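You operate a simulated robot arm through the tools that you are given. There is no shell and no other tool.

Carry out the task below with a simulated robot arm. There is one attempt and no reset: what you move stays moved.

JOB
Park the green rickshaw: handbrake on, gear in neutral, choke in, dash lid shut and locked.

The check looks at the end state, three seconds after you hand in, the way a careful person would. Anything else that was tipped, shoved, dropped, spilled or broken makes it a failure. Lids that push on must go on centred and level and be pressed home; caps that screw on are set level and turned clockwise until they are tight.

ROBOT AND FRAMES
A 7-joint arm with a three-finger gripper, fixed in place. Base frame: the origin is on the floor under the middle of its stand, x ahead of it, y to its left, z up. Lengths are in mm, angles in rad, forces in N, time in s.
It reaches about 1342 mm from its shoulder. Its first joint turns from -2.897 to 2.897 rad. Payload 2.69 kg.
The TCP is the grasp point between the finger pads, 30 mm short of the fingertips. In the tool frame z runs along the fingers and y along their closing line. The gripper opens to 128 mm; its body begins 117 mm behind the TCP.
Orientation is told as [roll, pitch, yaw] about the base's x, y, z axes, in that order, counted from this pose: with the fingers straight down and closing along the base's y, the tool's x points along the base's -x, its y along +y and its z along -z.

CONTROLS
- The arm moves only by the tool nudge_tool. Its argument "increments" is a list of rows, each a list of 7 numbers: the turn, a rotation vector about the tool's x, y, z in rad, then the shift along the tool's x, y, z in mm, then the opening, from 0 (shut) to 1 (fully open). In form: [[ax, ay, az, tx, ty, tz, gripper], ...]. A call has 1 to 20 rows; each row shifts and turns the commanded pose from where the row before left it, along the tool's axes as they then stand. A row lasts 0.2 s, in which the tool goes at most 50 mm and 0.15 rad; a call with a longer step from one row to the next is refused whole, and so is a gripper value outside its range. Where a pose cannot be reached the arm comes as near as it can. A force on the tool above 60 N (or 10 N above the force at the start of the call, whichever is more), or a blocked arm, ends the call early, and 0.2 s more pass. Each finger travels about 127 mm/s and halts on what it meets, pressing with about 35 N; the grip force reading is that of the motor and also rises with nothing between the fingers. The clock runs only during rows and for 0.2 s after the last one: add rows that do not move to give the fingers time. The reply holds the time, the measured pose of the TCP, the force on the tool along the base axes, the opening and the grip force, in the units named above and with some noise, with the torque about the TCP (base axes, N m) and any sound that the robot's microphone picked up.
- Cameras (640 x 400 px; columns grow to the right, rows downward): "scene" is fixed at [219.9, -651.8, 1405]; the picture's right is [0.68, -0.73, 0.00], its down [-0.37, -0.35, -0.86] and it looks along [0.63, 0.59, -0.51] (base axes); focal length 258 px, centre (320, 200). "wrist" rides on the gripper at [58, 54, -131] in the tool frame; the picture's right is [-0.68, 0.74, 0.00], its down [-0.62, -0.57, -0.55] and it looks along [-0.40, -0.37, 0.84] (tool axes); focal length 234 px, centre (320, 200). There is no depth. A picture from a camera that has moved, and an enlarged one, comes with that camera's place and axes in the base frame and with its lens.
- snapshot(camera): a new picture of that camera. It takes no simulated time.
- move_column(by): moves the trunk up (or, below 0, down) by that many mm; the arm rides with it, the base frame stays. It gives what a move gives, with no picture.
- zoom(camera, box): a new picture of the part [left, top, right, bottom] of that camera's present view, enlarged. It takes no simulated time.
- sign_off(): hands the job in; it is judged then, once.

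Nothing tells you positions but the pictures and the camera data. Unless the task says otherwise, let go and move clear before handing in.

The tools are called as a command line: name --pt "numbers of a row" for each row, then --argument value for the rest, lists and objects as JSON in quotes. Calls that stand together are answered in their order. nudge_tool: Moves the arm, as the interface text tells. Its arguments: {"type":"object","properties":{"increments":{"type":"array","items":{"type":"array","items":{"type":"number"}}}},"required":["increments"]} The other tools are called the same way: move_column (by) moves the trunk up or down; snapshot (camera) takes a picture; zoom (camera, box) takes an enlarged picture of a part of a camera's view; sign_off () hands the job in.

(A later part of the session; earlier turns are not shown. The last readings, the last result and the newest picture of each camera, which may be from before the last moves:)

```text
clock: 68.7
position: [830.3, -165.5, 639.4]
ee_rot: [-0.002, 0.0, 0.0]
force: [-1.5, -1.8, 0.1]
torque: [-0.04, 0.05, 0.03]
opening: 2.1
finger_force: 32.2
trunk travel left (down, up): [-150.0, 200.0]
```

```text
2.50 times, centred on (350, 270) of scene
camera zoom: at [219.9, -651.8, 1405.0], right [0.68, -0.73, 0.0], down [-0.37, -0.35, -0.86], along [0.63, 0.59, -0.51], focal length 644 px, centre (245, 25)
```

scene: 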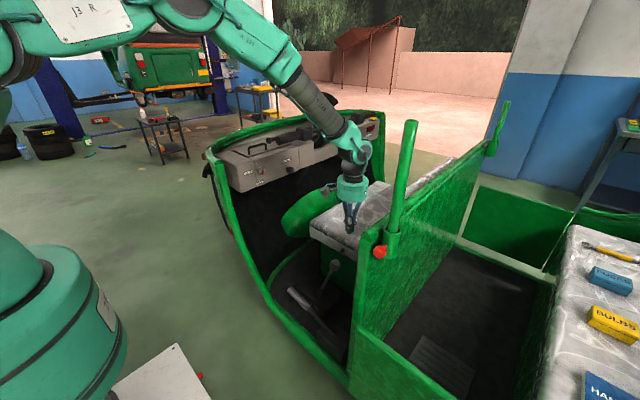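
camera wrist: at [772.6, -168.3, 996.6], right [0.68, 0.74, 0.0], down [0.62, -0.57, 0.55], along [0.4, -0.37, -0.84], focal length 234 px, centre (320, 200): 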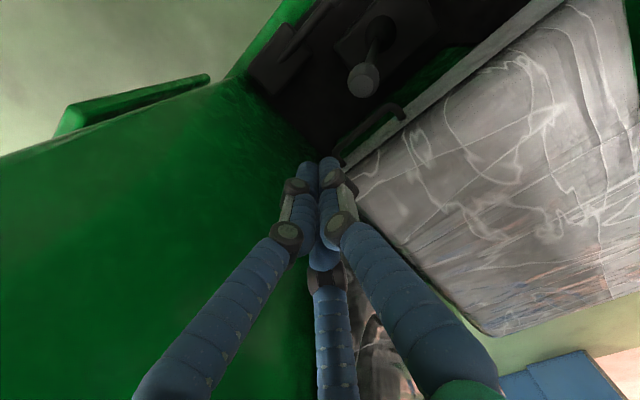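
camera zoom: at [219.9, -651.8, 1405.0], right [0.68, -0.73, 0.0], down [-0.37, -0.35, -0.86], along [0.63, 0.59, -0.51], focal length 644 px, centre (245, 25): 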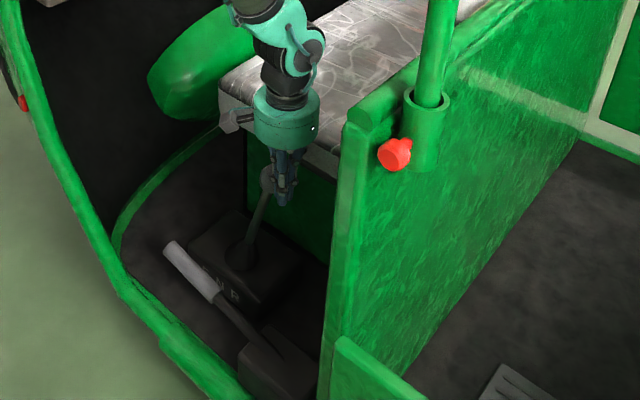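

The knob has begun moving forward with little force. I'll continue in small steps.

nudge_tool --pt "0 0 0 0 7 0 0" --pt "0 0 0 0 7 0 0" --pt "0 0 0 0 7 0 0" --pt "0 0 0 0 7 0 0" --pt "0 0 0 0 7 0 0" --pt "0 0 0 0 0 0 0"

zoom --camera "wrist" --box '[250, 30, 430, 200]'

zoom --camera "scene" --box '[290, 230, 370, 320]'

```text
clock: 70.1
position: [828.8, -130.1, 638.5]
ee_rot: [-0.002, 0.0, -0.003]
force: [0.1, -0.7, 0.4]
torque: [0.04, 0.0, 0.01]
opening: 2.1
finger_force: 31.1
trunk travel left (down, up): [-150.0, 200.0]
```

```text
2.35 times, centred on (340, 115) of wrist
camera zoom: at [772.2, -76.6, 769.0], right [0.68, 0.73, 0.0], down [0.61, -0.57, 0.55], along [0.4, -0.37, -0.84], focal length 551 px, centre (273, 400)
```

zoom: 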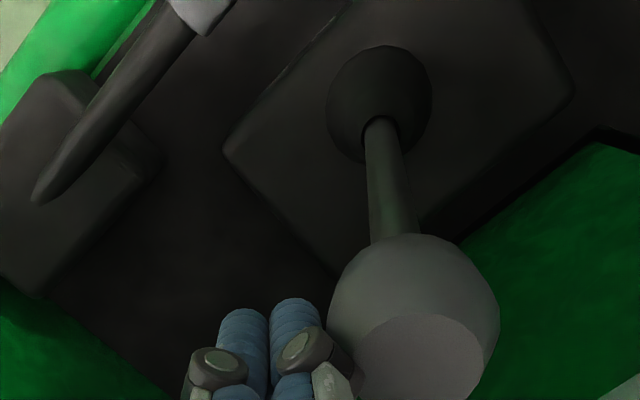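

```text
4.44 times, centred on (330, 275) of scene
camera zoom: at [219.9, -651.8, 1405.0], right [0.68, -0.73, 0.0], down [-0.37, -0.35, -0.86], along [0.63, 0.59, -0.51], focal length 1145 px, centre (276, -133)
```

zoom: 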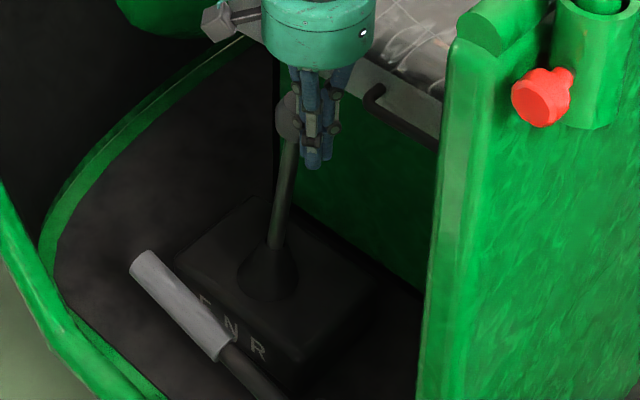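

The lever needs about 28–32 mm more to stand upright. I'll push 24 mm and re-measure.

nudge_tool --pt "0 0 0 0 6 0 0" --pt "0 0 0 0 6 0 0" --pt "0 0 0 0 6 0 0" --pt "0 0 0 0 6 0 0" --pt "0 0 0 0 0 0 0"

zoom --camera "wrist" --box '[250, 30, 430, 200]'

zoom --camera "scene" --box '[290, 230, 370, 320]'

```text
clock: 71.3
position: [828.0, -107.8, 639.4]
ee_rot: [-0.002, 0.0, -0.002]
force: [0.5, -0.1, -0.6]
torque: [0.0, 0.02, 0.03]
opening: 2.1
finger_force: 31.3
trunk travel left (down, up): [-150.0, 200.0]
```

```text
2.35 times, centred on (340, 115) of wrist
camera zoom: at [771.2, -52.6, 768.6], right [0.68, 0.74, 0.0], down [0.61, -0.57, 0.55], along [0.4, -0.37, -0.84], focal length 551 px, centre (273, 400)
```

zoom: 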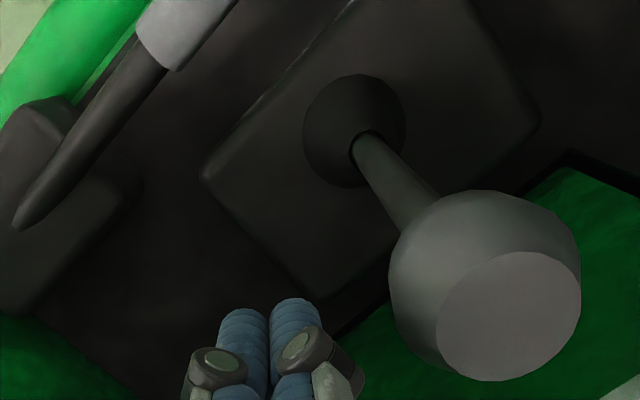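

```text
4.44 times, centred on (330, 275) of scene
camera zoom: at [219.9, -651.8, 1405.0], right [0.68, -0.73, 0.0], down [-0.37, -0.35, -0.86], along [0.63, 0.59, -0.51], focal length 1145 px, centre (276, -133)
```

zoom: 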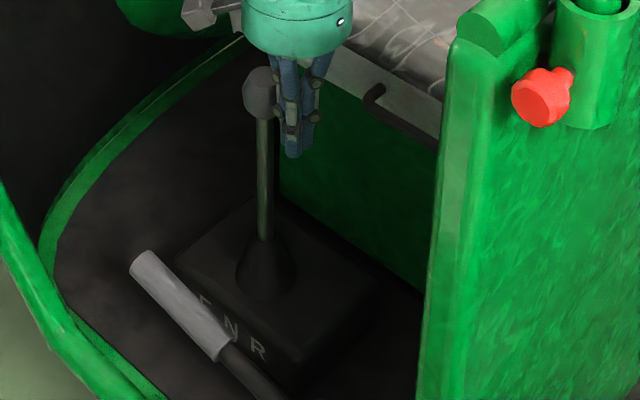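

The lever snapped forward into an upright detent – neutral. I'll back away and raise without touching it.

nudge_tool --pt "0 0 0 0 -25 0 0" --pt "0 0 0 0 -25 0 0" --pt "0 0 0 0 0 -45 0" --pt "0 0 0 0 0 -45 0" --pt "0 0 0 0 0 -45 0" --pt "0 0 0 0 0 -45 0" --pt "0 0 0 0 0 -45 0" --pt "0 0 0 0 0 0 0"

snapshot --camera "wrist"

zoom --camera "scene" --box '[270, 220, 390, 370]'

```text
clock: 73.1
position: [827.9, -153.7, 862.9]
ee_rot: [-0.001, 0.001, -0.003]
force: [0.1, 0.6, 0.5]
torque: [-0.02, -0.04, -0.02]
opening: 2.2
finger_force: 32.0
trunk travel left (down, up): [-150.0, 200.0]
```

```text
taken
camera wrist: at [770.4, -98.9, 993.2], right [0.68, 0.74, 0.0], down [0.61, -0.57, 0.55], along [0.4, -0.37, -0.83], focal length 234 px, centre (320, 200)
```

wrist: 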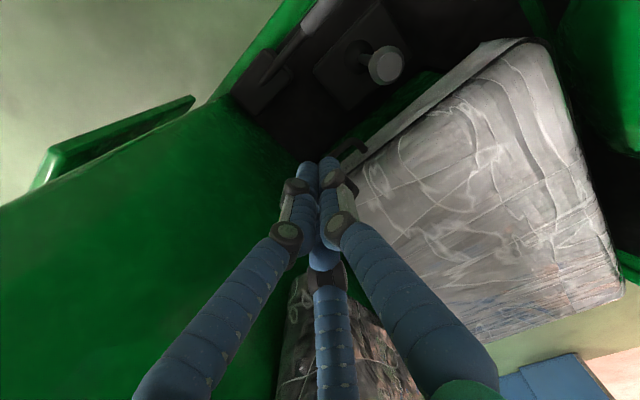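

```text
2.67 times, centred on (330, 295) of scene
camera zoom: at [219.9, -651.8, 1405.0], right [0.68, -0.73, 0.0], down [-0.37, -0.35, -0.86], along [0.63, 0.59, -0.51], focal length 687 px, centre (293, -53)
```

zoom: 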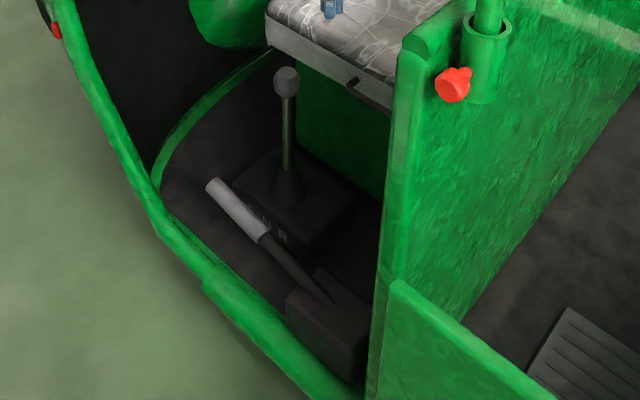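

Gear lever is upright in neutral. Now the handbrake: its grip runs from about [725, −102, 394] to [727, 14, 427]. I'll move above it, yaw the gripper −90° so the fingers close across it, and open part way.

nudge_tool --pt "0 0 0 34 45 0 0" --pt "0 0 0 34 45 0 0" --pt "0 0 0 34 45 0 0" --pt "0 0 0 0 30 0 0.2" --pt "0 0 -0.15 0 0 0 0.5" --pt "0 0 -0.15 0 0 0 0.5" --pt "0 0 -0.15 0 0 0 0.5" --pt "0 0 -0.15 0 0 0 0.5" --pt "0 0 -0.15 0 0 0 0.5" --pt "0 0 -0.15 0 0 0 0.5" --pt "0 0 -0.15 0 0 0 0.5" --pt "0 0 -0.15 0 0 0 0.5" --pt "0 0 -0.15 0 0 0 0.5" --pt "0 0 -0.15 0 0 0 0.5" --pt "0 0 -0.071 0 0 0 0.5" --pt "0 0 0 0 0 0 0.5"

snapshot --camera "wrist"

snapshot --camera "scene"

```text
refused: row 1 steps farther than a row can; nothing moved
```

```text
taken
camera wrist: at [770.4, -98.9, 993.2], right [0.68, 0.74, 0.0], down [0.61, -0.57, 0.55], along [0.4, -0.37, -0.83], focal length 234 px, centre (320, 200)
```

wrist: 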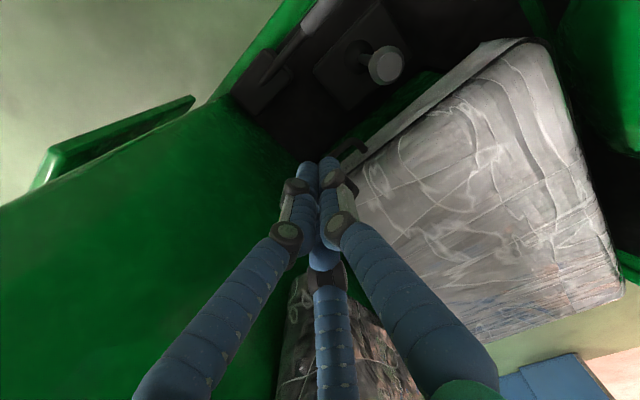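

```text
taken
```

scene: 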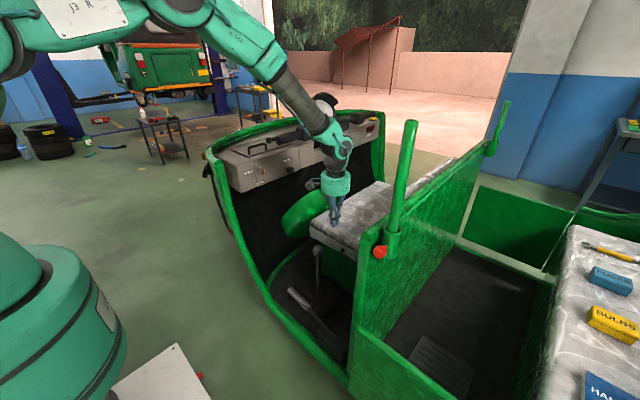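

The first row was too long a step and nothing moved. I'll repeat with shorter steps.

nudge_tool --pt "0 0 0 26 40 0 0" --pt "0 0 0 26 40 0 0" --pt "0 0 0 26 40 0 0" --pt "0 0 0 24 40 0 0.2" --pt "0 0 -0.15 0 0 0 0.5" --pt "0 0 -0.15 0 0 0 0.5" --pt "0 0 -0.15 0 0 0 0.5" --pt "0 0 -0.15 0 0 0 0.5" --pt "0 0 -0.15 0 0 0 0.5" --pt "0 0 -0.15 0 0 0 0.5" --pt "0 0 -0.15 0 0 0 0.5" --pt "0 0 -0.15 0 0 0 0.5" --pt "0 0 -0.15 0 0 0 0.5" --pt "0 0 -0.15 0 0 0 0.5" --pt "0 0 -0.071 0 0 0 0.5" --pt "0 0 0 0 0 0 0.5"

snapshot --camera "wrist"

snapshot --camera "scene"

```text
clock: 76.5
position: [727.8, 4.0, 863.3]
ee_rot: [0.002, 0.001, 1.567]
force: [-0.3, -0.3, -0.8]
torque: [-0.05, 0.02, 0.0]
opening: 64.1
finger_force: 0.0
trunk travel left (down, up): [-150.0, 200.0]
```

```text
taken
camera wrist: at [674.9, -53.7, 994.0], right [-0.74, 0.68, 0.0], down [0.57, 0.62, 0.55], along [0.37, 0.4, -0.84], focal length 234 px, centre (320, 200)
```

wrist: 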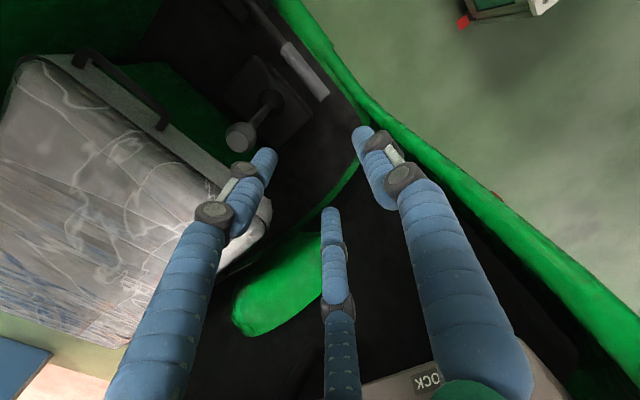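

```text
taken
```

scene: 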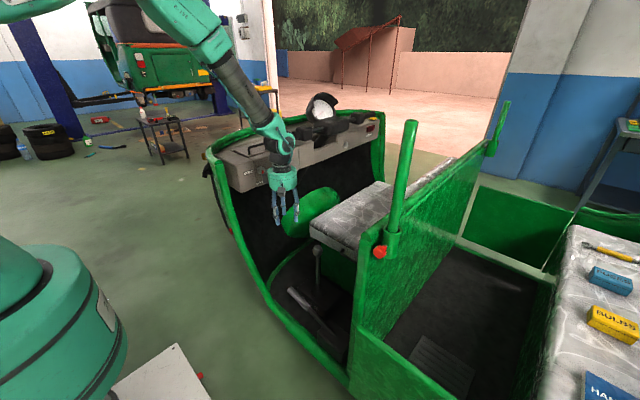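

The yaw worked and the handbrake grip is in view. I'll zoom to measure the lever precisely.

zoom --camera "wrist" --box '[200, 0, 400, 160]'

zoom --camera "scene" --box '[260, 240, 380, 380]'

```text
2.50 times, centred on (300, 80) of wrist
camera zoom: at [674.9, -53.7, 994.0], right [-0.74, 0.68, 0.0], down [0.57, 0.62, 0.55], along [0.37, 0.4, -0.84], focal length 585 px, centre (370, 500)
```

zoom: 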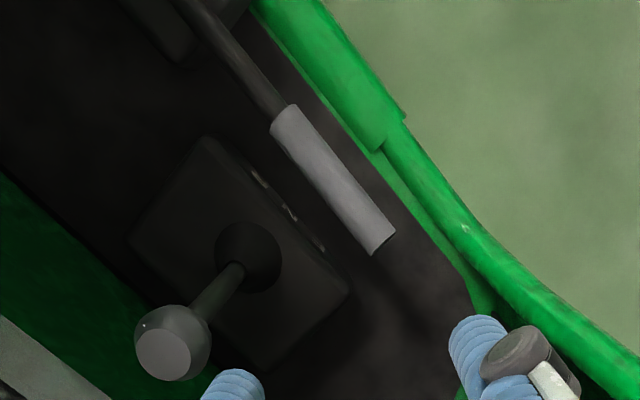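

```text
2.86 times, centred on (320, 310) of scene
camera zoom: at [219.9, -651.8, 1405.0], right [0.68, -0.73, 0.0], down [-0.37, -0.35, -0.86], along [0.63, 0.59, -0.51], focal length 736 px, centre (320, -114)
```

zoom: 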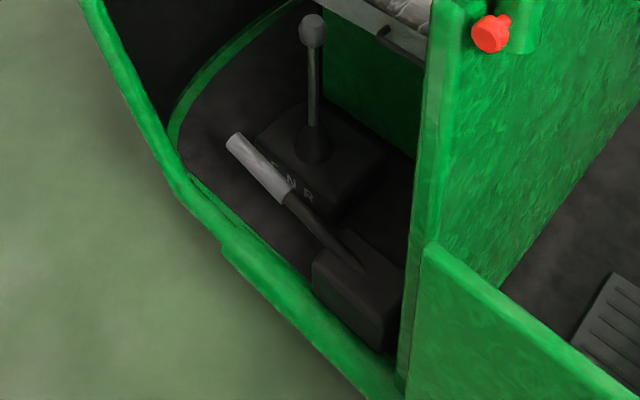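

The grip axis runs at x≈729, from z≈390 to z≈424; I'll take it at y≈−30, z≈411. I'll tilt the tool slightly and descend to about 60 mm above the grip.

nudge_tool --pt "0 0.1 0 0 0 0 0.5" --pt "0 0.1 0 0 -1 0 0.5" --pt "0 0 0 -6.3 0 43.3 0.5" --pt "0 0 0 -6.3 0 43.3 0.5" --pt "0 0 0 -6.3 0 43.3 0.5" --pt "0 0 0 -6.3 0 43.3 0.5" --pt "0 0 0 -6.3 0 43.3 0.5" --pt "0 0 0 -6.3 0 43.3 0.5" --pt "0 0 0 -6.3 0 43.3 0.5" --pt "0 0 0 -6.3 0 43.3 0.5" --pt "0 0 0 -6.1 0 43.3 0.5" --pt "0 0 0 0 0 0 0.5"

snapshot --camera "wrist"

snapshot --camera "scene"

```text
clock: 79.1
position: [730.2, -19.7, 472.7]
ee_rot: [-0.004, 0.203, 1.567]
force: [10.8, -3.7, 8.1]
torque: [0.16, -0.47, -0.34]
opening: 65.8
finger_force: 1.2
trunk travel left (down, up): [-150.0, 200.0]
```

```text
taken
camera wrist: at [676.7, -50.2, 611.7], right [-0.73, 0.66, -0.14], down [0.57, 0.71, 0.42], along [0.38, 0.23, -0.9], focal length 234 px, centre (320, 200)
```

wrist: 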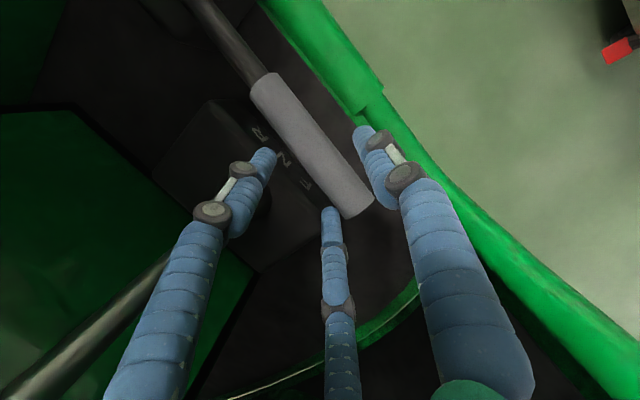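

```text
taken
```

scene: 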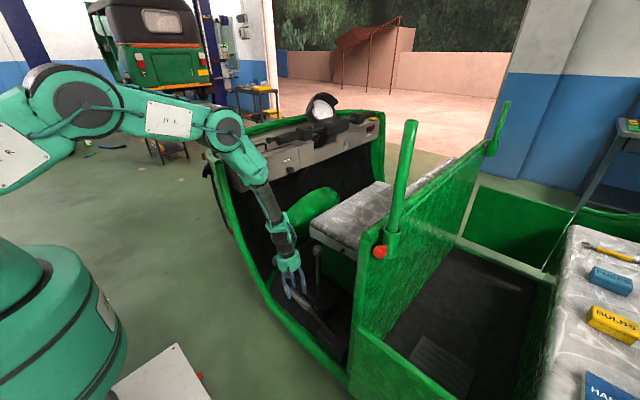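

A fingertip is touching the grip's right side (≈13 N), because the two paired fingers sit closer to the tool axis than the thumb. I'll back up, open wider, shift +x by about 12 mm, and recheck.

nudge_tool --pt "0 0 0 0 0 -25 0.5" --pt "0 0 0 0 -6 0 0.75" --pt "0 0 0 0 -6 0 0.75" --pt "0 0 0 0 0 0 0.75"

zoom --camera "wrist" --box '[160, 40, 480, 260]'

zoom --camera "scene" --box '[240, 220, 360, 340]'

```text
clock: 80.1
position: [739.5, -14.4, 495.9]
ee_rot: [0.001, 0.204, 1.568]
force: [-0.6, 0.3, 0.3]
torque: [-0.01, 0.02, 0.01]
opening: 95.8
finger_force: 0.1
trunk travel left (down, up): [-150.0, 200.0]
```

```text
1.82 times, centred on (320, 150) of wrist
camera zoom: at [687.5, -44.7, 635.5], right [-0.74, 0.66, -0.14], down [0.57, 0.71, 0.41], along [0.37, 0.23, -0.9], focal length 426 px, centre (320, 291)
```

zoom: 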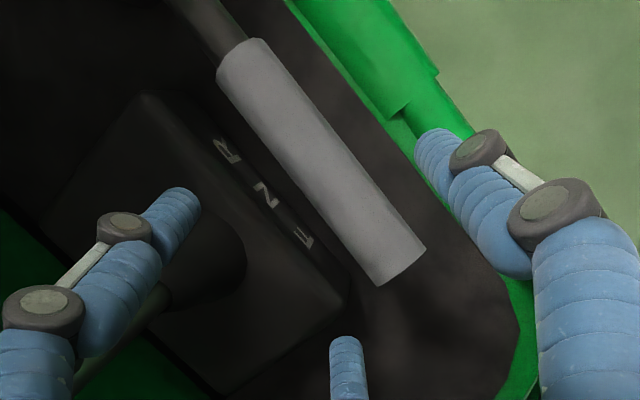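

```text
3.33 times, centred on (300, 280) of scene
camera zoom: at [219.9, -651.8, 1405.0], right [0.68, -0.73, 0.0], down [-0.37, -0.35, -0.86], along [0.63, 0.59, -0.51], focal length 859 px, centre (387, -67)
```

zoom: 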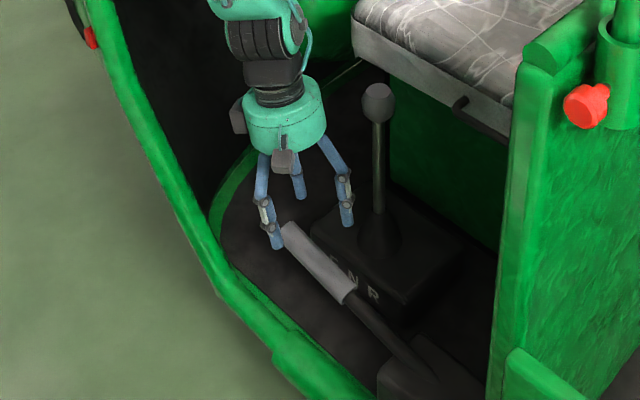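

The fingers now straddle the grip freely. Grip axis is x≈731; I'll descend so the pads are at the grip's centre, then check before closing.

nudge_tool --pt "0 0 0 -2 -2.5 20 0.75" --pt "0 0 0 -2 0 20 0.75" --pt "0 0 0 -2 0 20 0.75" --pt "0 0 0 -1 0 15 0.75" --pt "0 0 0 0 0 8 0.75" --pt "0 0 0 0 0 0 0.75"

zoom --camera "wrist" --box '[160, 40, 480, 260]'

zoom --camera "scene" --box '[240, 220, 360, 340]'

```text
clock: 81.5
position: [742.1, -22.9, 412.0]
ee_rot: [0.0, 0.203, 1.57]
force: [0.2, -0.7, -0.1]
torque: [0.0, -0.02, -0.03]
opening: 96.2
finger_force: 0.0
trunk travel left (down, up): [-150.0, 200.0]
```

```text
1.82 times, centred on (320, 150) of wrist
camera zoom: at [690.3, -53.8, 551.5], right [-0.73, 0.66, -0.14], down [0.57, 0.71, 0.41], along [0.37, 0.23, -0.9], focal length 426 px, centre (320, 291)
```

zoom: 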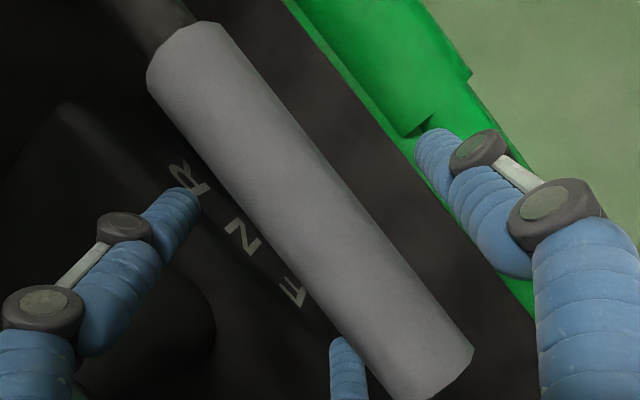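

```text
3.33 times, centred on (300, 280) of scene
camera zoom: at [219.9, -651.8, 1405.0], right [0.68, -0.73, 0.0], down [-0.37, -0.35, -0.86], along [0.63, 0.59, -0.51], focal length 859 px, centre (387, -67)
```

zoom: 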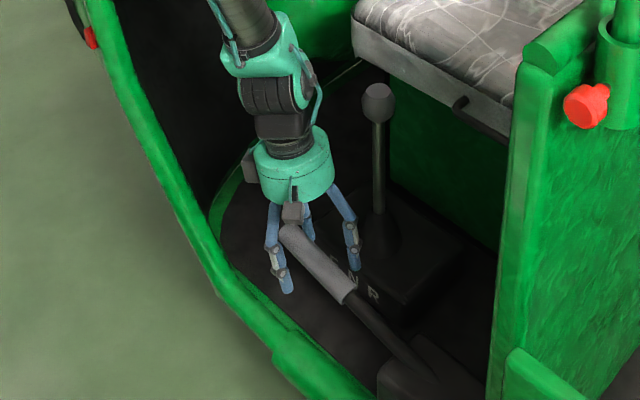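

Good straddle with no contact. I'll close on the grip.

nudge_tool --pt "0 0 0 0 0 0 0.55" --pt "0 0 0 0 0 0 0.4" --pt "0 0 0 0 0 0 0.25" --pt "0 0 0 0 0 0 0.2" --pt "0 0 0 0 0 0 0.2"

zoom --camera "wrist" --box '[160, 40, 480, 260]'

```text
clock: 82.7
position: [738.5, -23.8, 410.8]
ee_rot: [0.007, 0.205, 1.567]
force: [-32.3, -11.8, -3.8]
torque: [-0.61, -0.76, 1.11]
opening: 45.1
finger_force: 44.5
trunk travel left (down, up): [-150.0, 200.0]
```

```text
1.82 times, centred on (320, 150) of wrist
camera zoom: at [686.6, -54.6, 550.2], right [-0.74, 0.66, -0.13], down [0.57, 0.71, 0.41], along [0.37, 0.23, -0.9], focal length 426 px, centre (320, 291)
```

zoom: 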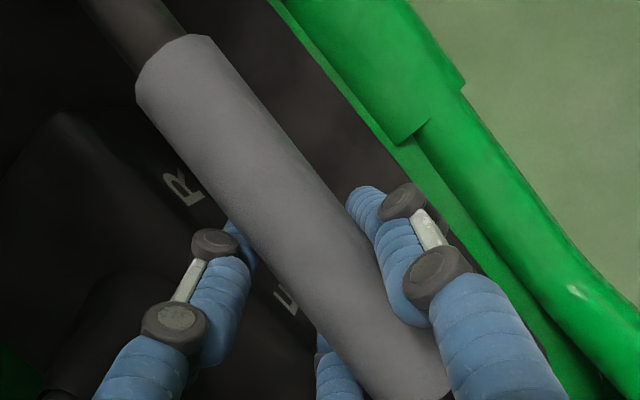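

Gripped (opening 45 mm) with a 32 N side load from off-centring. I'll relieve that, then lift along the lever's arc in small steps.

nudge_tool --pt "0 0 0 0 3.5 0 0.2" --pt "0 -0.04 0 3.7 0 -9 0.2" --pt "0 -0.04 0 3.7 0 -9 0.2" --pt "0 -0.04 0 3.7 0 -9 0.2" --pt "0 0 0 0 0 0 0.2"

zoom --camera "wrist" --box '[160, 40, 480, 260]'

zoom --camera "scene" --box '[240, 220, 360, 340]'

```text
clock: 83.9
position: [738.3, -30.3, 442.8]
ee_rot: [0.003, 0.082, 1.57]
force: [-25.4, -21.6, -7.0]
torque: [-0.18, -0.61, 0.81]
opening: 45.2
finger_force: 45.1
trunk travel left (down, up): [-150.0, 200.0]
```

```text
1.82 times, centred on (320, 150) of wrist
camera zoom: at [686.0, -78.3, 575.5], right [-0.74, 0.68, -0.05], down [0.57, 0.66, 0.5], along [0.37, 0.33, -0.87], focal length 426 px, centre (320, 291)
```

zoom: 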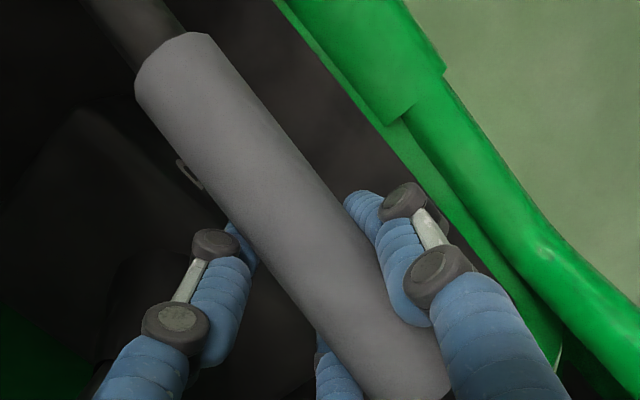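

```text
3.33 times, centred on (300, 280) of scene
camera zoom: at [219.9, -651.8, 1405.0], right [0.68, -0.73, 0.0], down [-0.37, -0.35, -0.86], along [0.63, 0.59, -0.51], focal length 859 px, centre (387, -67)
```

zoom: 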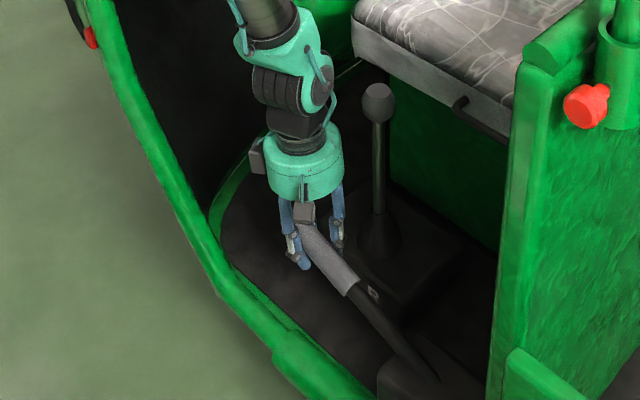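

The lever is rising smoothly. I'll continue lifting, adding slightly more −y and relieving the side load.

nudge_tool --pt "0 0 0 2 3 0 0.2" --pt "0 -0.04 0 4.7 0 -9 0.2" --pt "0 -0.04 0 4.7 0 -9 0.2" --pt "0 -0.04 0 4.7 0 -9 0.2" --pt "0 0 0 0 0 0 0.2"

zoom --camera "scene" --box '[240, 220, 360, 340]'

zoom --camera "scene" --box '[320, 90, 400, 150]'

```text
clock: 85.1
position: [739.1, -43.4, 471.6]
ee_rot: [-0.006, -0.037, 1.57]
force: [3.6, 26.9, 11.1]
torque: [-0.9, -0.31, 0.35]
opening: 45.5
finger_force: 44.9
trunk travel left (down, up): [-150.0, 200.0]
```

```text
3.33 times, centred on (300, 280) of scene
camera zoom: at [219.9, -651.8, 1405.0], right [0.68, -0.73, 0.0], down [-0.37, -0.35, -0.86], along [0.63, 0.59, -0.51], focal length 859 px, centre (387, -67)
```

zoom: 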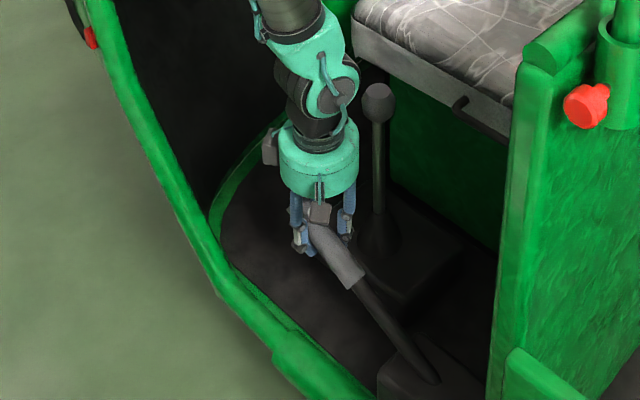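

```text
6.67 times, centred on (360, 120) of scene
camera zoom: at [219.9, -651.8, 1405.0], right [0.68, -0.73, 0.0], down [-0.37, -0.35, -0.86], along [0.63, 0.59, -0.51], focal length 1718 px, centre (53, 733)
```

zoom: 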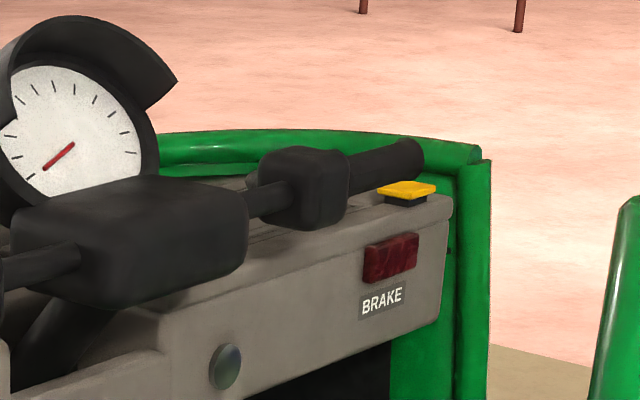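

The lever is at about 26°, the BRAKE lamp still dark. I'll continue lifting along the arc.

nudge_tool --pt "0 -0.04 0 2 0 -9.5 0.2" --pt "0 -0.04 0 3.6 0 -9.3 0.2" --pt "0 -0.04 0 3.9 0 -9 0.2" --pt "0 -0.04 0 3.9 0 -9 0.2" --pt "0 0 0 0 0 0 0.2"

zoom --camera "scene" --box '[240, 220, 360, 340]'

zoom --camera "scene" --box '[320, 90, 400, 150]'

```text
clock: 86.3
position: [739.8, -63.6, 504.7]
ee_rot: [-0.003, -0.195, 1.569]
force: [23.6, -6.9, 0.3]
torque: [-0.66, -0.24, 0.92]
opening: 45.9
finger_force: 45.2
trunk travel left (down, up): [-150.0, 200.0]
```

```text
3.33 times, centred on (300, 280) of scene
camera zoom: at [219.9, -651.8, 1405.0], right [0.68, -0.73, 0.0], down [-0.37, -0.35, -0.86], along [0.63, 0.59, -0.51], focal length 859 px, centre (387, -67)
```

zoom: 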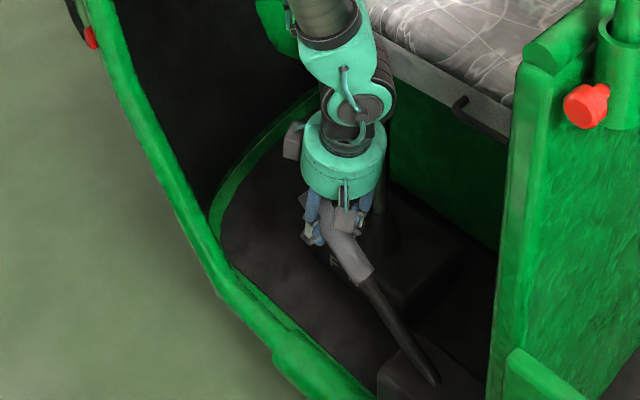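

```text
6.67 times, centred on (360, 120) of scene
camera zoom: at [219.9, -651.8, 1405.0], right [0.68, -0.73, 0.0], down [-0.37, -0.35, -0.86], along [0.63, 0.59, -0.51], focal length 1718 px, centre (53, 733)
```

zoom: 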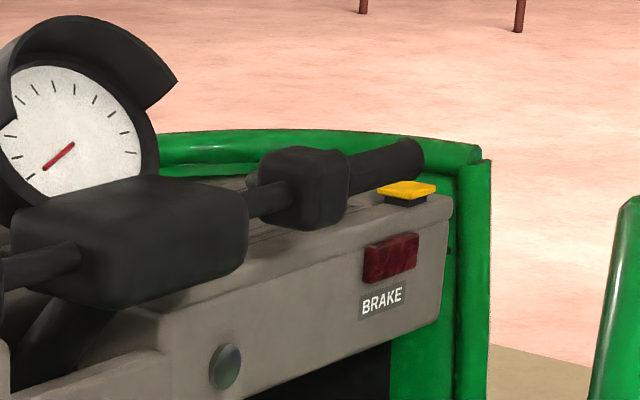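

About 35° now; the lamp is still dark and forces are modest. I'll recentre x slightly and continue.

nudge_tool --pt "0 -0.04 0 4.2 -3 -9 0.2" --pt "0 -0.04 0 4.0 0 -9 0.2" --pt "0 -0.04 0 4.0 0 -9 0.2" --pt "0 -0.04 0 4.0 0 -9 0.2" --pt "0 0 0 0 0 0 0.2"

zoom --camera "scene" --box '[240, 200, 380, 340]'

zoom --camera "scene" --box '[320, 90, 400, 150]'

```text
clock: 87.5
position: [739.1, -85.4, 534.4]
ee_rot: [0.0, -0.358, 1.569]
force: [16.1, 1.5, 0.2]
torque: [-0.16, -0.64, 0.67]
opening: 45.0
finger_force: 44.9
trunk travel left (down, up): [-150.0, 200.0]
```

```text
2.86 times, centred on (310, 270) of scene
camera zoom: at [219.9, -651.8, 1405.0], right [0.68, -0.73, 0.0], down [-0.37, -0.35, -0.86], along [0.63, 0.59, -0.51], focal length 736 px, centre (349, 0)
```

zoom: 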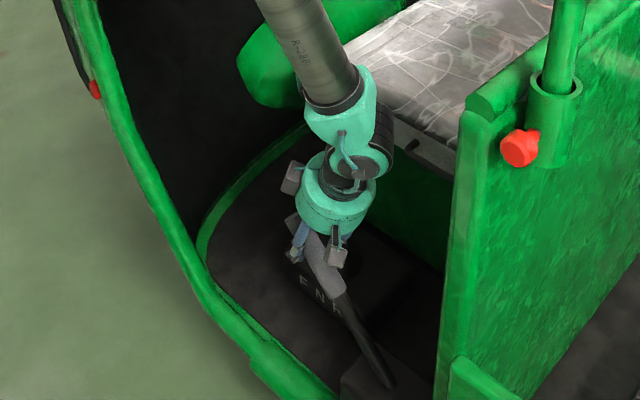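

```text
6.67 times, centred on (360, 120) of scene
camera zoom: at [219.9, -651.8, 1405.0], right [0.68, -0.73, 0.0], down [-0.37, -0.35, -0.86], along [0.63, 0.59, -0.51], focal length 1718 px, centre (53, 733)
```

zoom: 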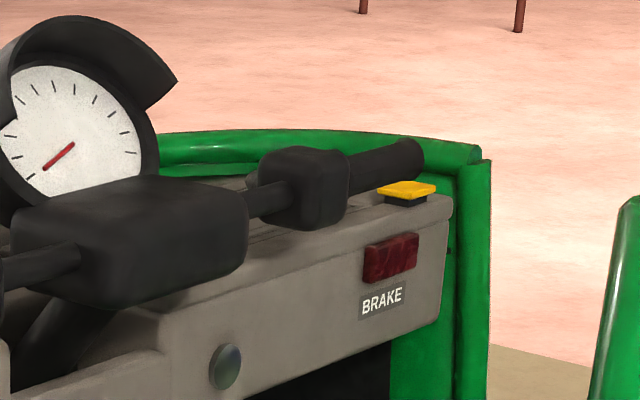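

About 44°, still no stop or lamp. I'll continue lifting while rotating the tool less, to stay well clear of the partition.

nudge_tool --pt "0 -0.02 0 4.2 -1 -8.8 0.2" --pt "0 -0.02 0 4.3 0 -8.7 0.2" --pt "0 -0.02 0 4.5 0 -8.6 0.2" --pt "0 -0.02 0 4.6 0 -8.5 0.2" --pt "0 0 0 0 0 0 0.2"

zoom --camera "scene" --box '[240, 200, 380, 340]'

zoom --camera "scene" --box '[320, 90, 400, 150]'

snapshot --camera "wrist"

```text
clock: 88.7
position: [739.3, -115.4, 557.6]
ee_rot: [0.003, -0.437, 1.568]
force: [24.2, 8.9, -36.9]
torque: [0.31, -1.08, 0.76]
opening: 44.0
finger_force: 44.9
trunk travel left (down, up): [-150.0, 200.0]
```

```text
2.86 times, centred on (310, 270) of scene
camera zoom: at [219.9, -651.8, 1405.0], right [0.68, -0.73, 0.0], down [-0.37, -0.35, -0.86], along [0.63, 0.59, -0.51], focal length 736 px, centre (349, 0)
```

zoom: 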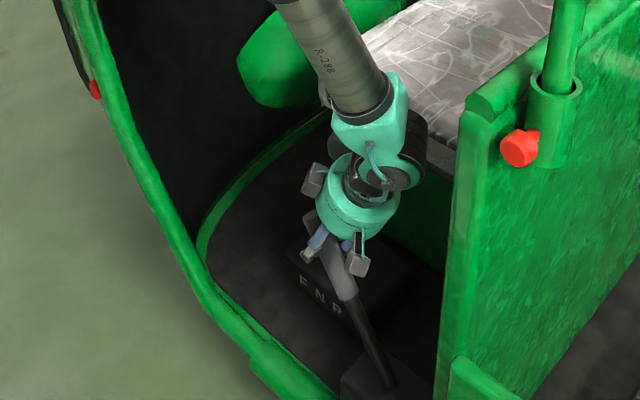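

```text
6.67 times, centred on (360, 120) of scene
camera zoom: at [219.9, -651.8, 1405.0], right [0.68, -0.73, 0.0], down [-0.37, -0.35, -0.86], along [0.63, 0.59, -0.51], focal length 1718 px, centre (53, 733)
```

zoom: 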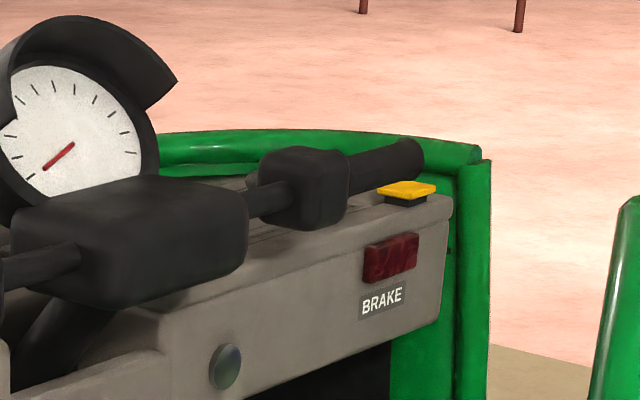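

```text
taken
camera wrist: at [686.9, -223.8, 650.7], right [-0.73, 0.61, 0.29], down [0.57, 0.32, 0.76], along [0.37, 0.72, -0.59], focal length 234 px, centre (320, 200)
```

wrist: 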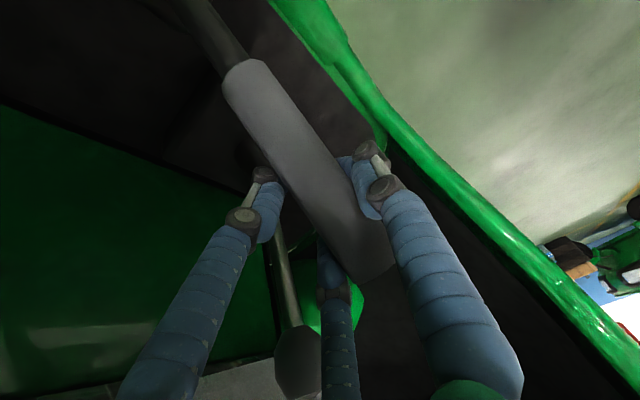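

Resistance is building (~37 N downward) at about 53°. I'll ease slightly inward along the arc to see whether this is the end stop.

nudge_tool --pt "0 0 0 6.4 -2 -5.7 0.2" --pt "0 0 0 5.5 0 -5.5 0.2" --pt "0 0 0 0 0 0 0.2"

zoom --camera "scene" --box '[240, 200, 380, 340]'

zoom --camera "scene" --box '[320, 90, 400, 150]'

```text
clock: 89.0
position: [738.7, -114.2, 557.2]
ee_rot: [0.004, -0.44, 1.569]
force: [19.5, 7.9, -33.3]
torque: [0.95, -1.23, 0.84]
opening: 43.7
finger_force: 44.5
trunk travel left (down, up): [-150.0, 200.0]
stopped in row 1: the force on the tool passed its limit at 70 N (the readings are from after the stop); the commanded pose is now the measured one
```

```text
2.86 times, centred on (310, 270) of scene
camera zoom: at [219.9, -651.8, 1405.0], right [0.68, -0.73, 0.0], down [-0.37, -0.35, -0.86], along [0.63, 0.59, -0.51], focal length 736 px, centre (349, 0)
```

zoom: 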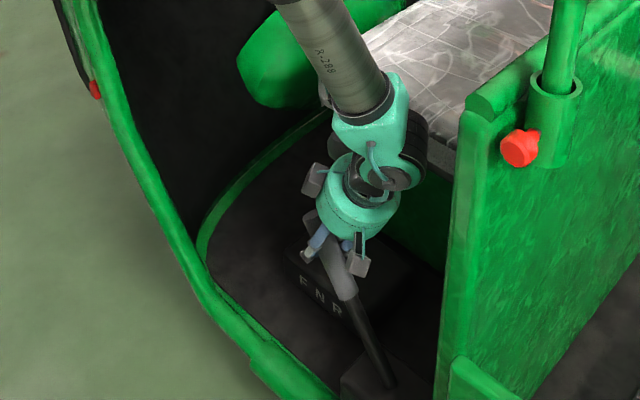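

```text
6.67 times, centred on (360, 120) of scene
camera zoom: at [219.9, -651.8, 1405.0], right [0.68, -0.73, 0.0], down [-0.37, -0.35, -0.86], along [0.63, 0.59, -0.51], focal length 1718 px, centre (53, 733)
```

zoom: 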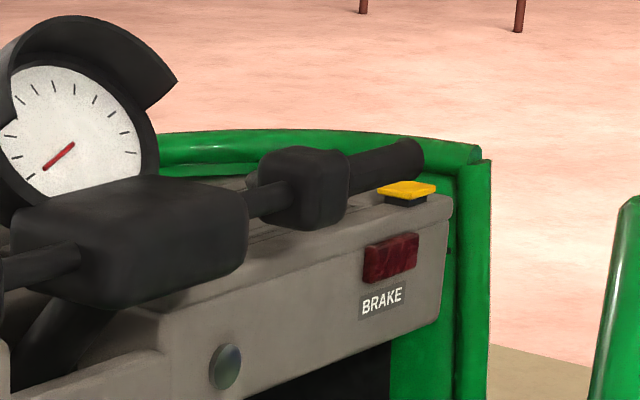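

The force hit the limit with no further travel, so the lever appears to be at its upper stop (~53°). I'll release gently and see whether it holds.

nudge_tool --pt "0 0 0 0 0 0 0.4" --pt "0 0 0 0 0 0 0.6" --pt "0 0 0 0 0 0 0.75" --pt "0 0 0 0 0 0 0.75"

snapshot --camera "wrist"

zoom --camera "scene" --box '[240, 200, 380, 340]'

zoom --camera "scene" --box '[320, 90, 400, 150]'

```text
clock: 90.0
position: [739.4, -115.9, 558.5]
ee_rot: [0.004, -0.441, 1.569]
force: [0.1, 0.2, -0.7]
torque: [0.02, -0.02, -0.02]
opening: 96.1
finger_force: 0.1
trunk travel left (down, up): [-150.0, 200.0]
```

```text
taken
camera wrist: at [686.1, -224.7, 652.6], right [-0.74, 0.61, 0.29], down [0.57, 0.32, 0.76], along [0.37, 0.72, -0.59], focal length 234 px, centre (320, 200)
```

wrist: 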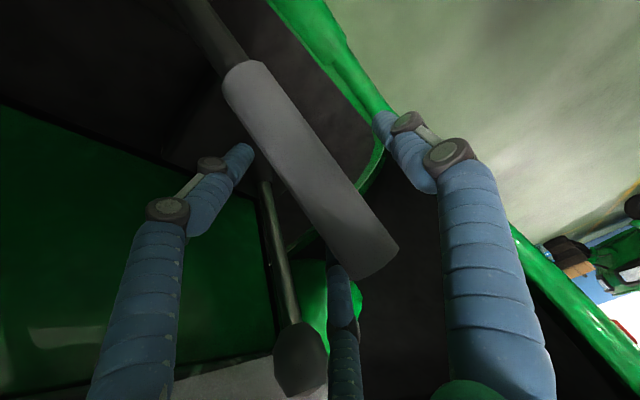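

```text
2.86 times, centred on (310, 270) of scene
camera zoom: at [219.9, -651.8, 1405.0], right [0.68, -0.73, 0.0], down [-0.37, -0.35, -0.86], along [0.63, 0.59, -0.51], focal length 736 px, centre (349, 0)
```

zoom: 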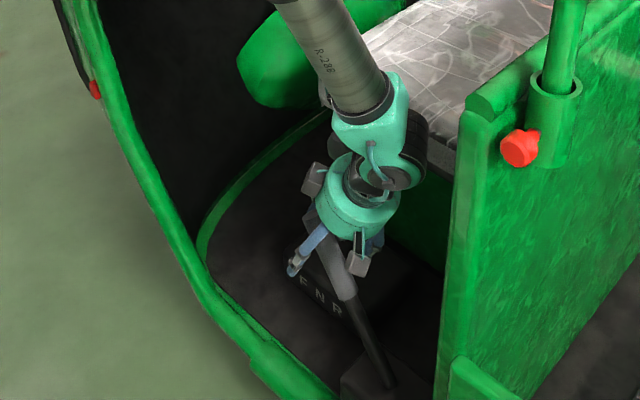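

```text
6.67 times, centred on (360, 120) of scene
camera zoom: at [219.9, -651.8, 1405.0], right [0.68, -0.73, 0.0], down [-0.37, -0.35, -0.86], along [0.63, 0.59, -0.51], focal length 1718 px, centre (53, 733)
```

zoom: 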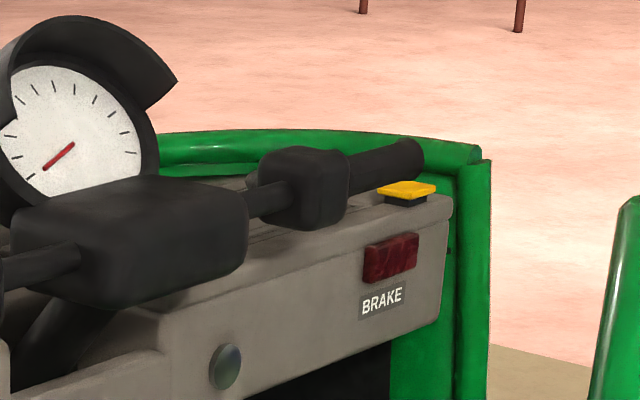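

The lever stays up on release. I'll back straight out along the tool axis and get a clear look.

nudge_tool --pt "0 0 0 0 0 -20 0.75" --pt "0 0 0 0 0 -30 0.75" --pt "0 0.1 0 0 0 -30 0.75" --pt "0 0.1 0 0 0 -30 0.75" --pt "0 0.1 0 0 0 -35 0.75" --pt "0 0.1 0 0 0 -40 0.75" --pt "0 0.04 0 0 0 -40 0.75" --pt "0 0 0 0 0 -40 0.5" --pt "0 0 0 0 0 -40 0.3" --pt "0 0 0 0 0 -40 0.1" --pt "0 0 0 0 0 -40 0" --pt "0 0 0 0 0 -40 0" --pt "0 0 0 0 0 0 0"

snapshot --camera "wrist"

snapshot --camera "scene"

zoom --camera "scene" --box '[240, 220, 380, 380]'

```text
clock: 92.8
position: [740.9, -175.6, 977.3]
ee_rot: [0.005, 0.0, 1.571]
force: [-0.1, 0.2, -0.8]
torque: [0.01, -0.04, 0.03]
opening: 1.9
finger_force: 32.0
trunk travel left (down, up): [-150.0, 200.0]
```

```text
taken
camera wrist: at [687.7, -234.5, 1107.6], right [-0.74, 0.68, 0.0], down [0.57, 0.62, 0.55], along [0.37, 0.4, -0.84], focal length 234 px, centre (320, 200)
```

wrist: 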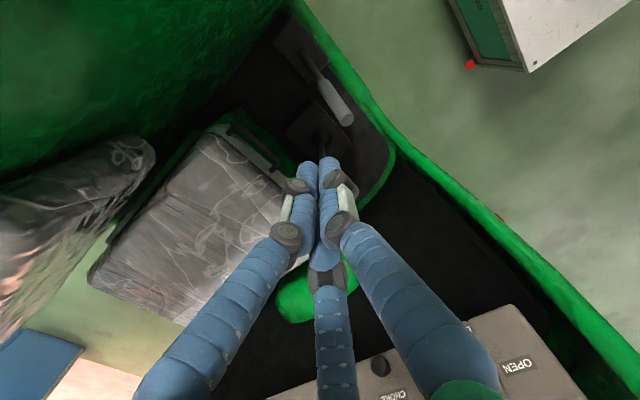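

```text
taken
```

scene: 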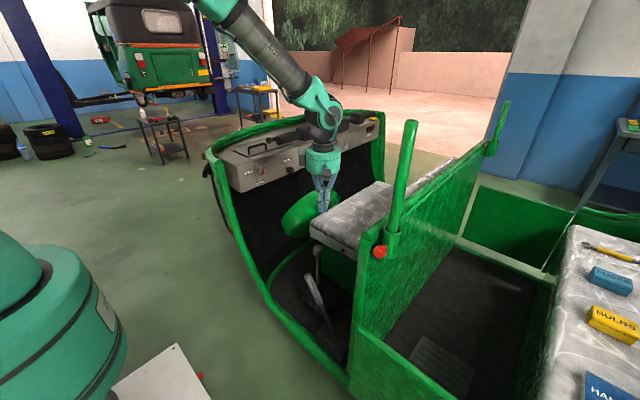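

```text
2.50 times, centred on (310, 300) of scene
camera zoom: at [219.9, -651.8, 1405.0], right [0.68, -0.73, 0.0], down [-0.37, -0.35, -0.86], along [0.63, 0.59, -0.51], focal length 644 px, centre (345, -50)
```

zoom: 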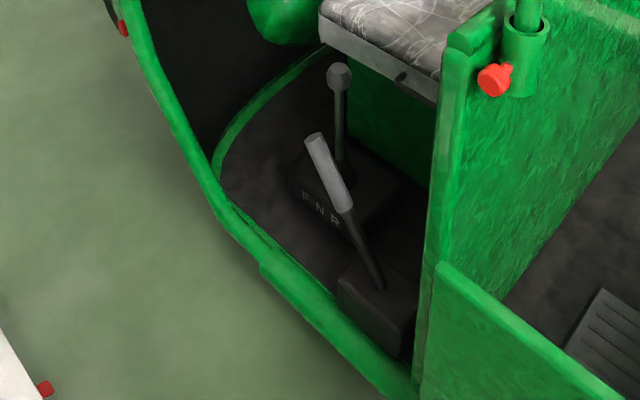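

The handbrake stands raised at about 53° and holds; the gear lever is still upright. I'll check the BRAKE lamp and dash again.

zoom --camera "scene" --box '[340, 100, 390, 140]'

zoom --camera "scene" --box '[205, 110, 325, 200]'

zoom --camera "wrist" --box '[250, 0, 410, 180]'

zoom --camera "wrist" --box '[320, 290, 580, 400]'

```text
10.00 times, centred on (365, 120) of scene
camera zoom: at [219.9, -651.8, 1405.0], right [0.68, -0.73, 0.0], down [-0.37, -0.35, -0.86], along [0.63, 0.59, -0.51], focal length 2576 px, centre (-130, 1000)
```

zoom: 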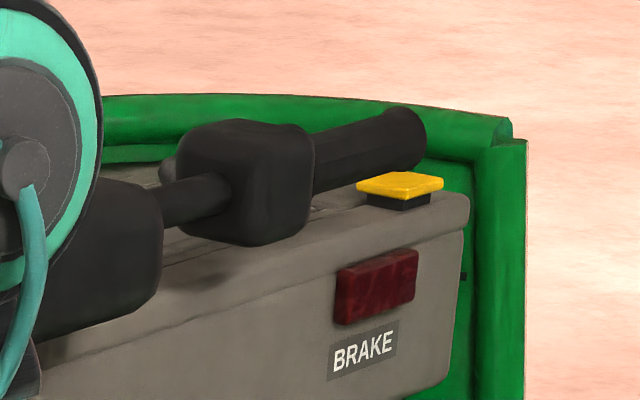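

```text
4.44 times, centred on (265, 155) of scene
camera zoom: at [219.9, -651.8, 1405.0], right [0.68, -0.73, 0.0], down [-0.37, -0.35, -0.86], along [0.63, 0.59, -0.51], focal length 1145 px, centre (564, 400)
```

zoom: 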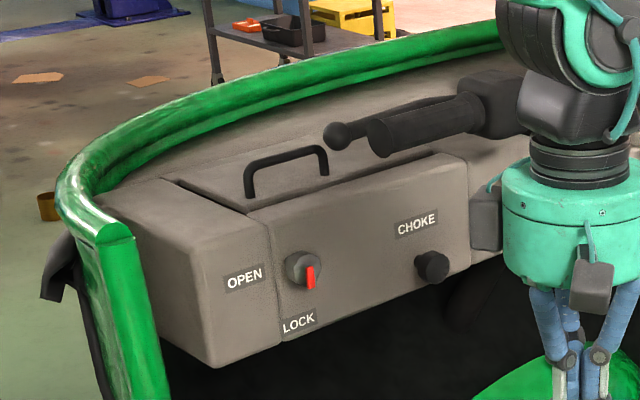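

```text
2.22 times, centred on (330, 90) of wrist
camera zoom: at [687.7, -234.5, 1107.6], right [-0.74, 0.68, 0.0], down [0.57, 0.62, 0.55], along [0.37, 0.4, -0.84], focal length 520 px, centre (298, 444)
```

zoom: 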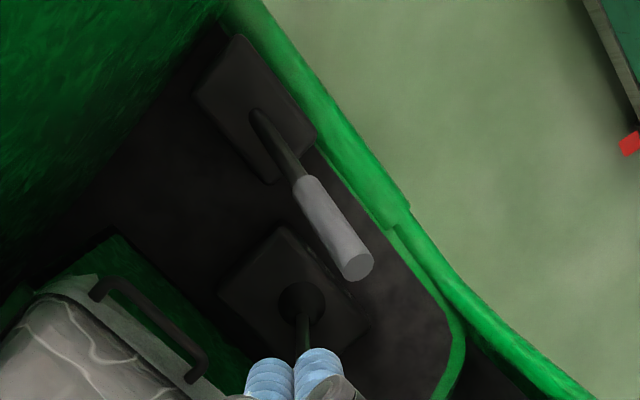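

```text
2.46 times, centred on (450, 345) of wrist
camera zoom: at [687.7, -234.5, 1107.6], right [-0.74, 0.68, 0.0], down [0.57, 0.62, 0.55], along [0.37, 0.4, -0.84], focal length 576 px, centre (0, -157)
```

zoom: 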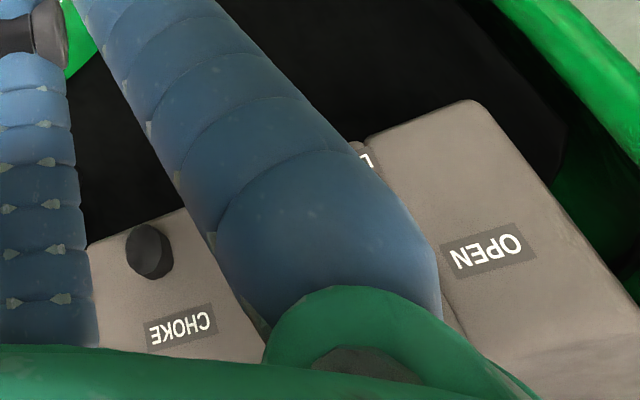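

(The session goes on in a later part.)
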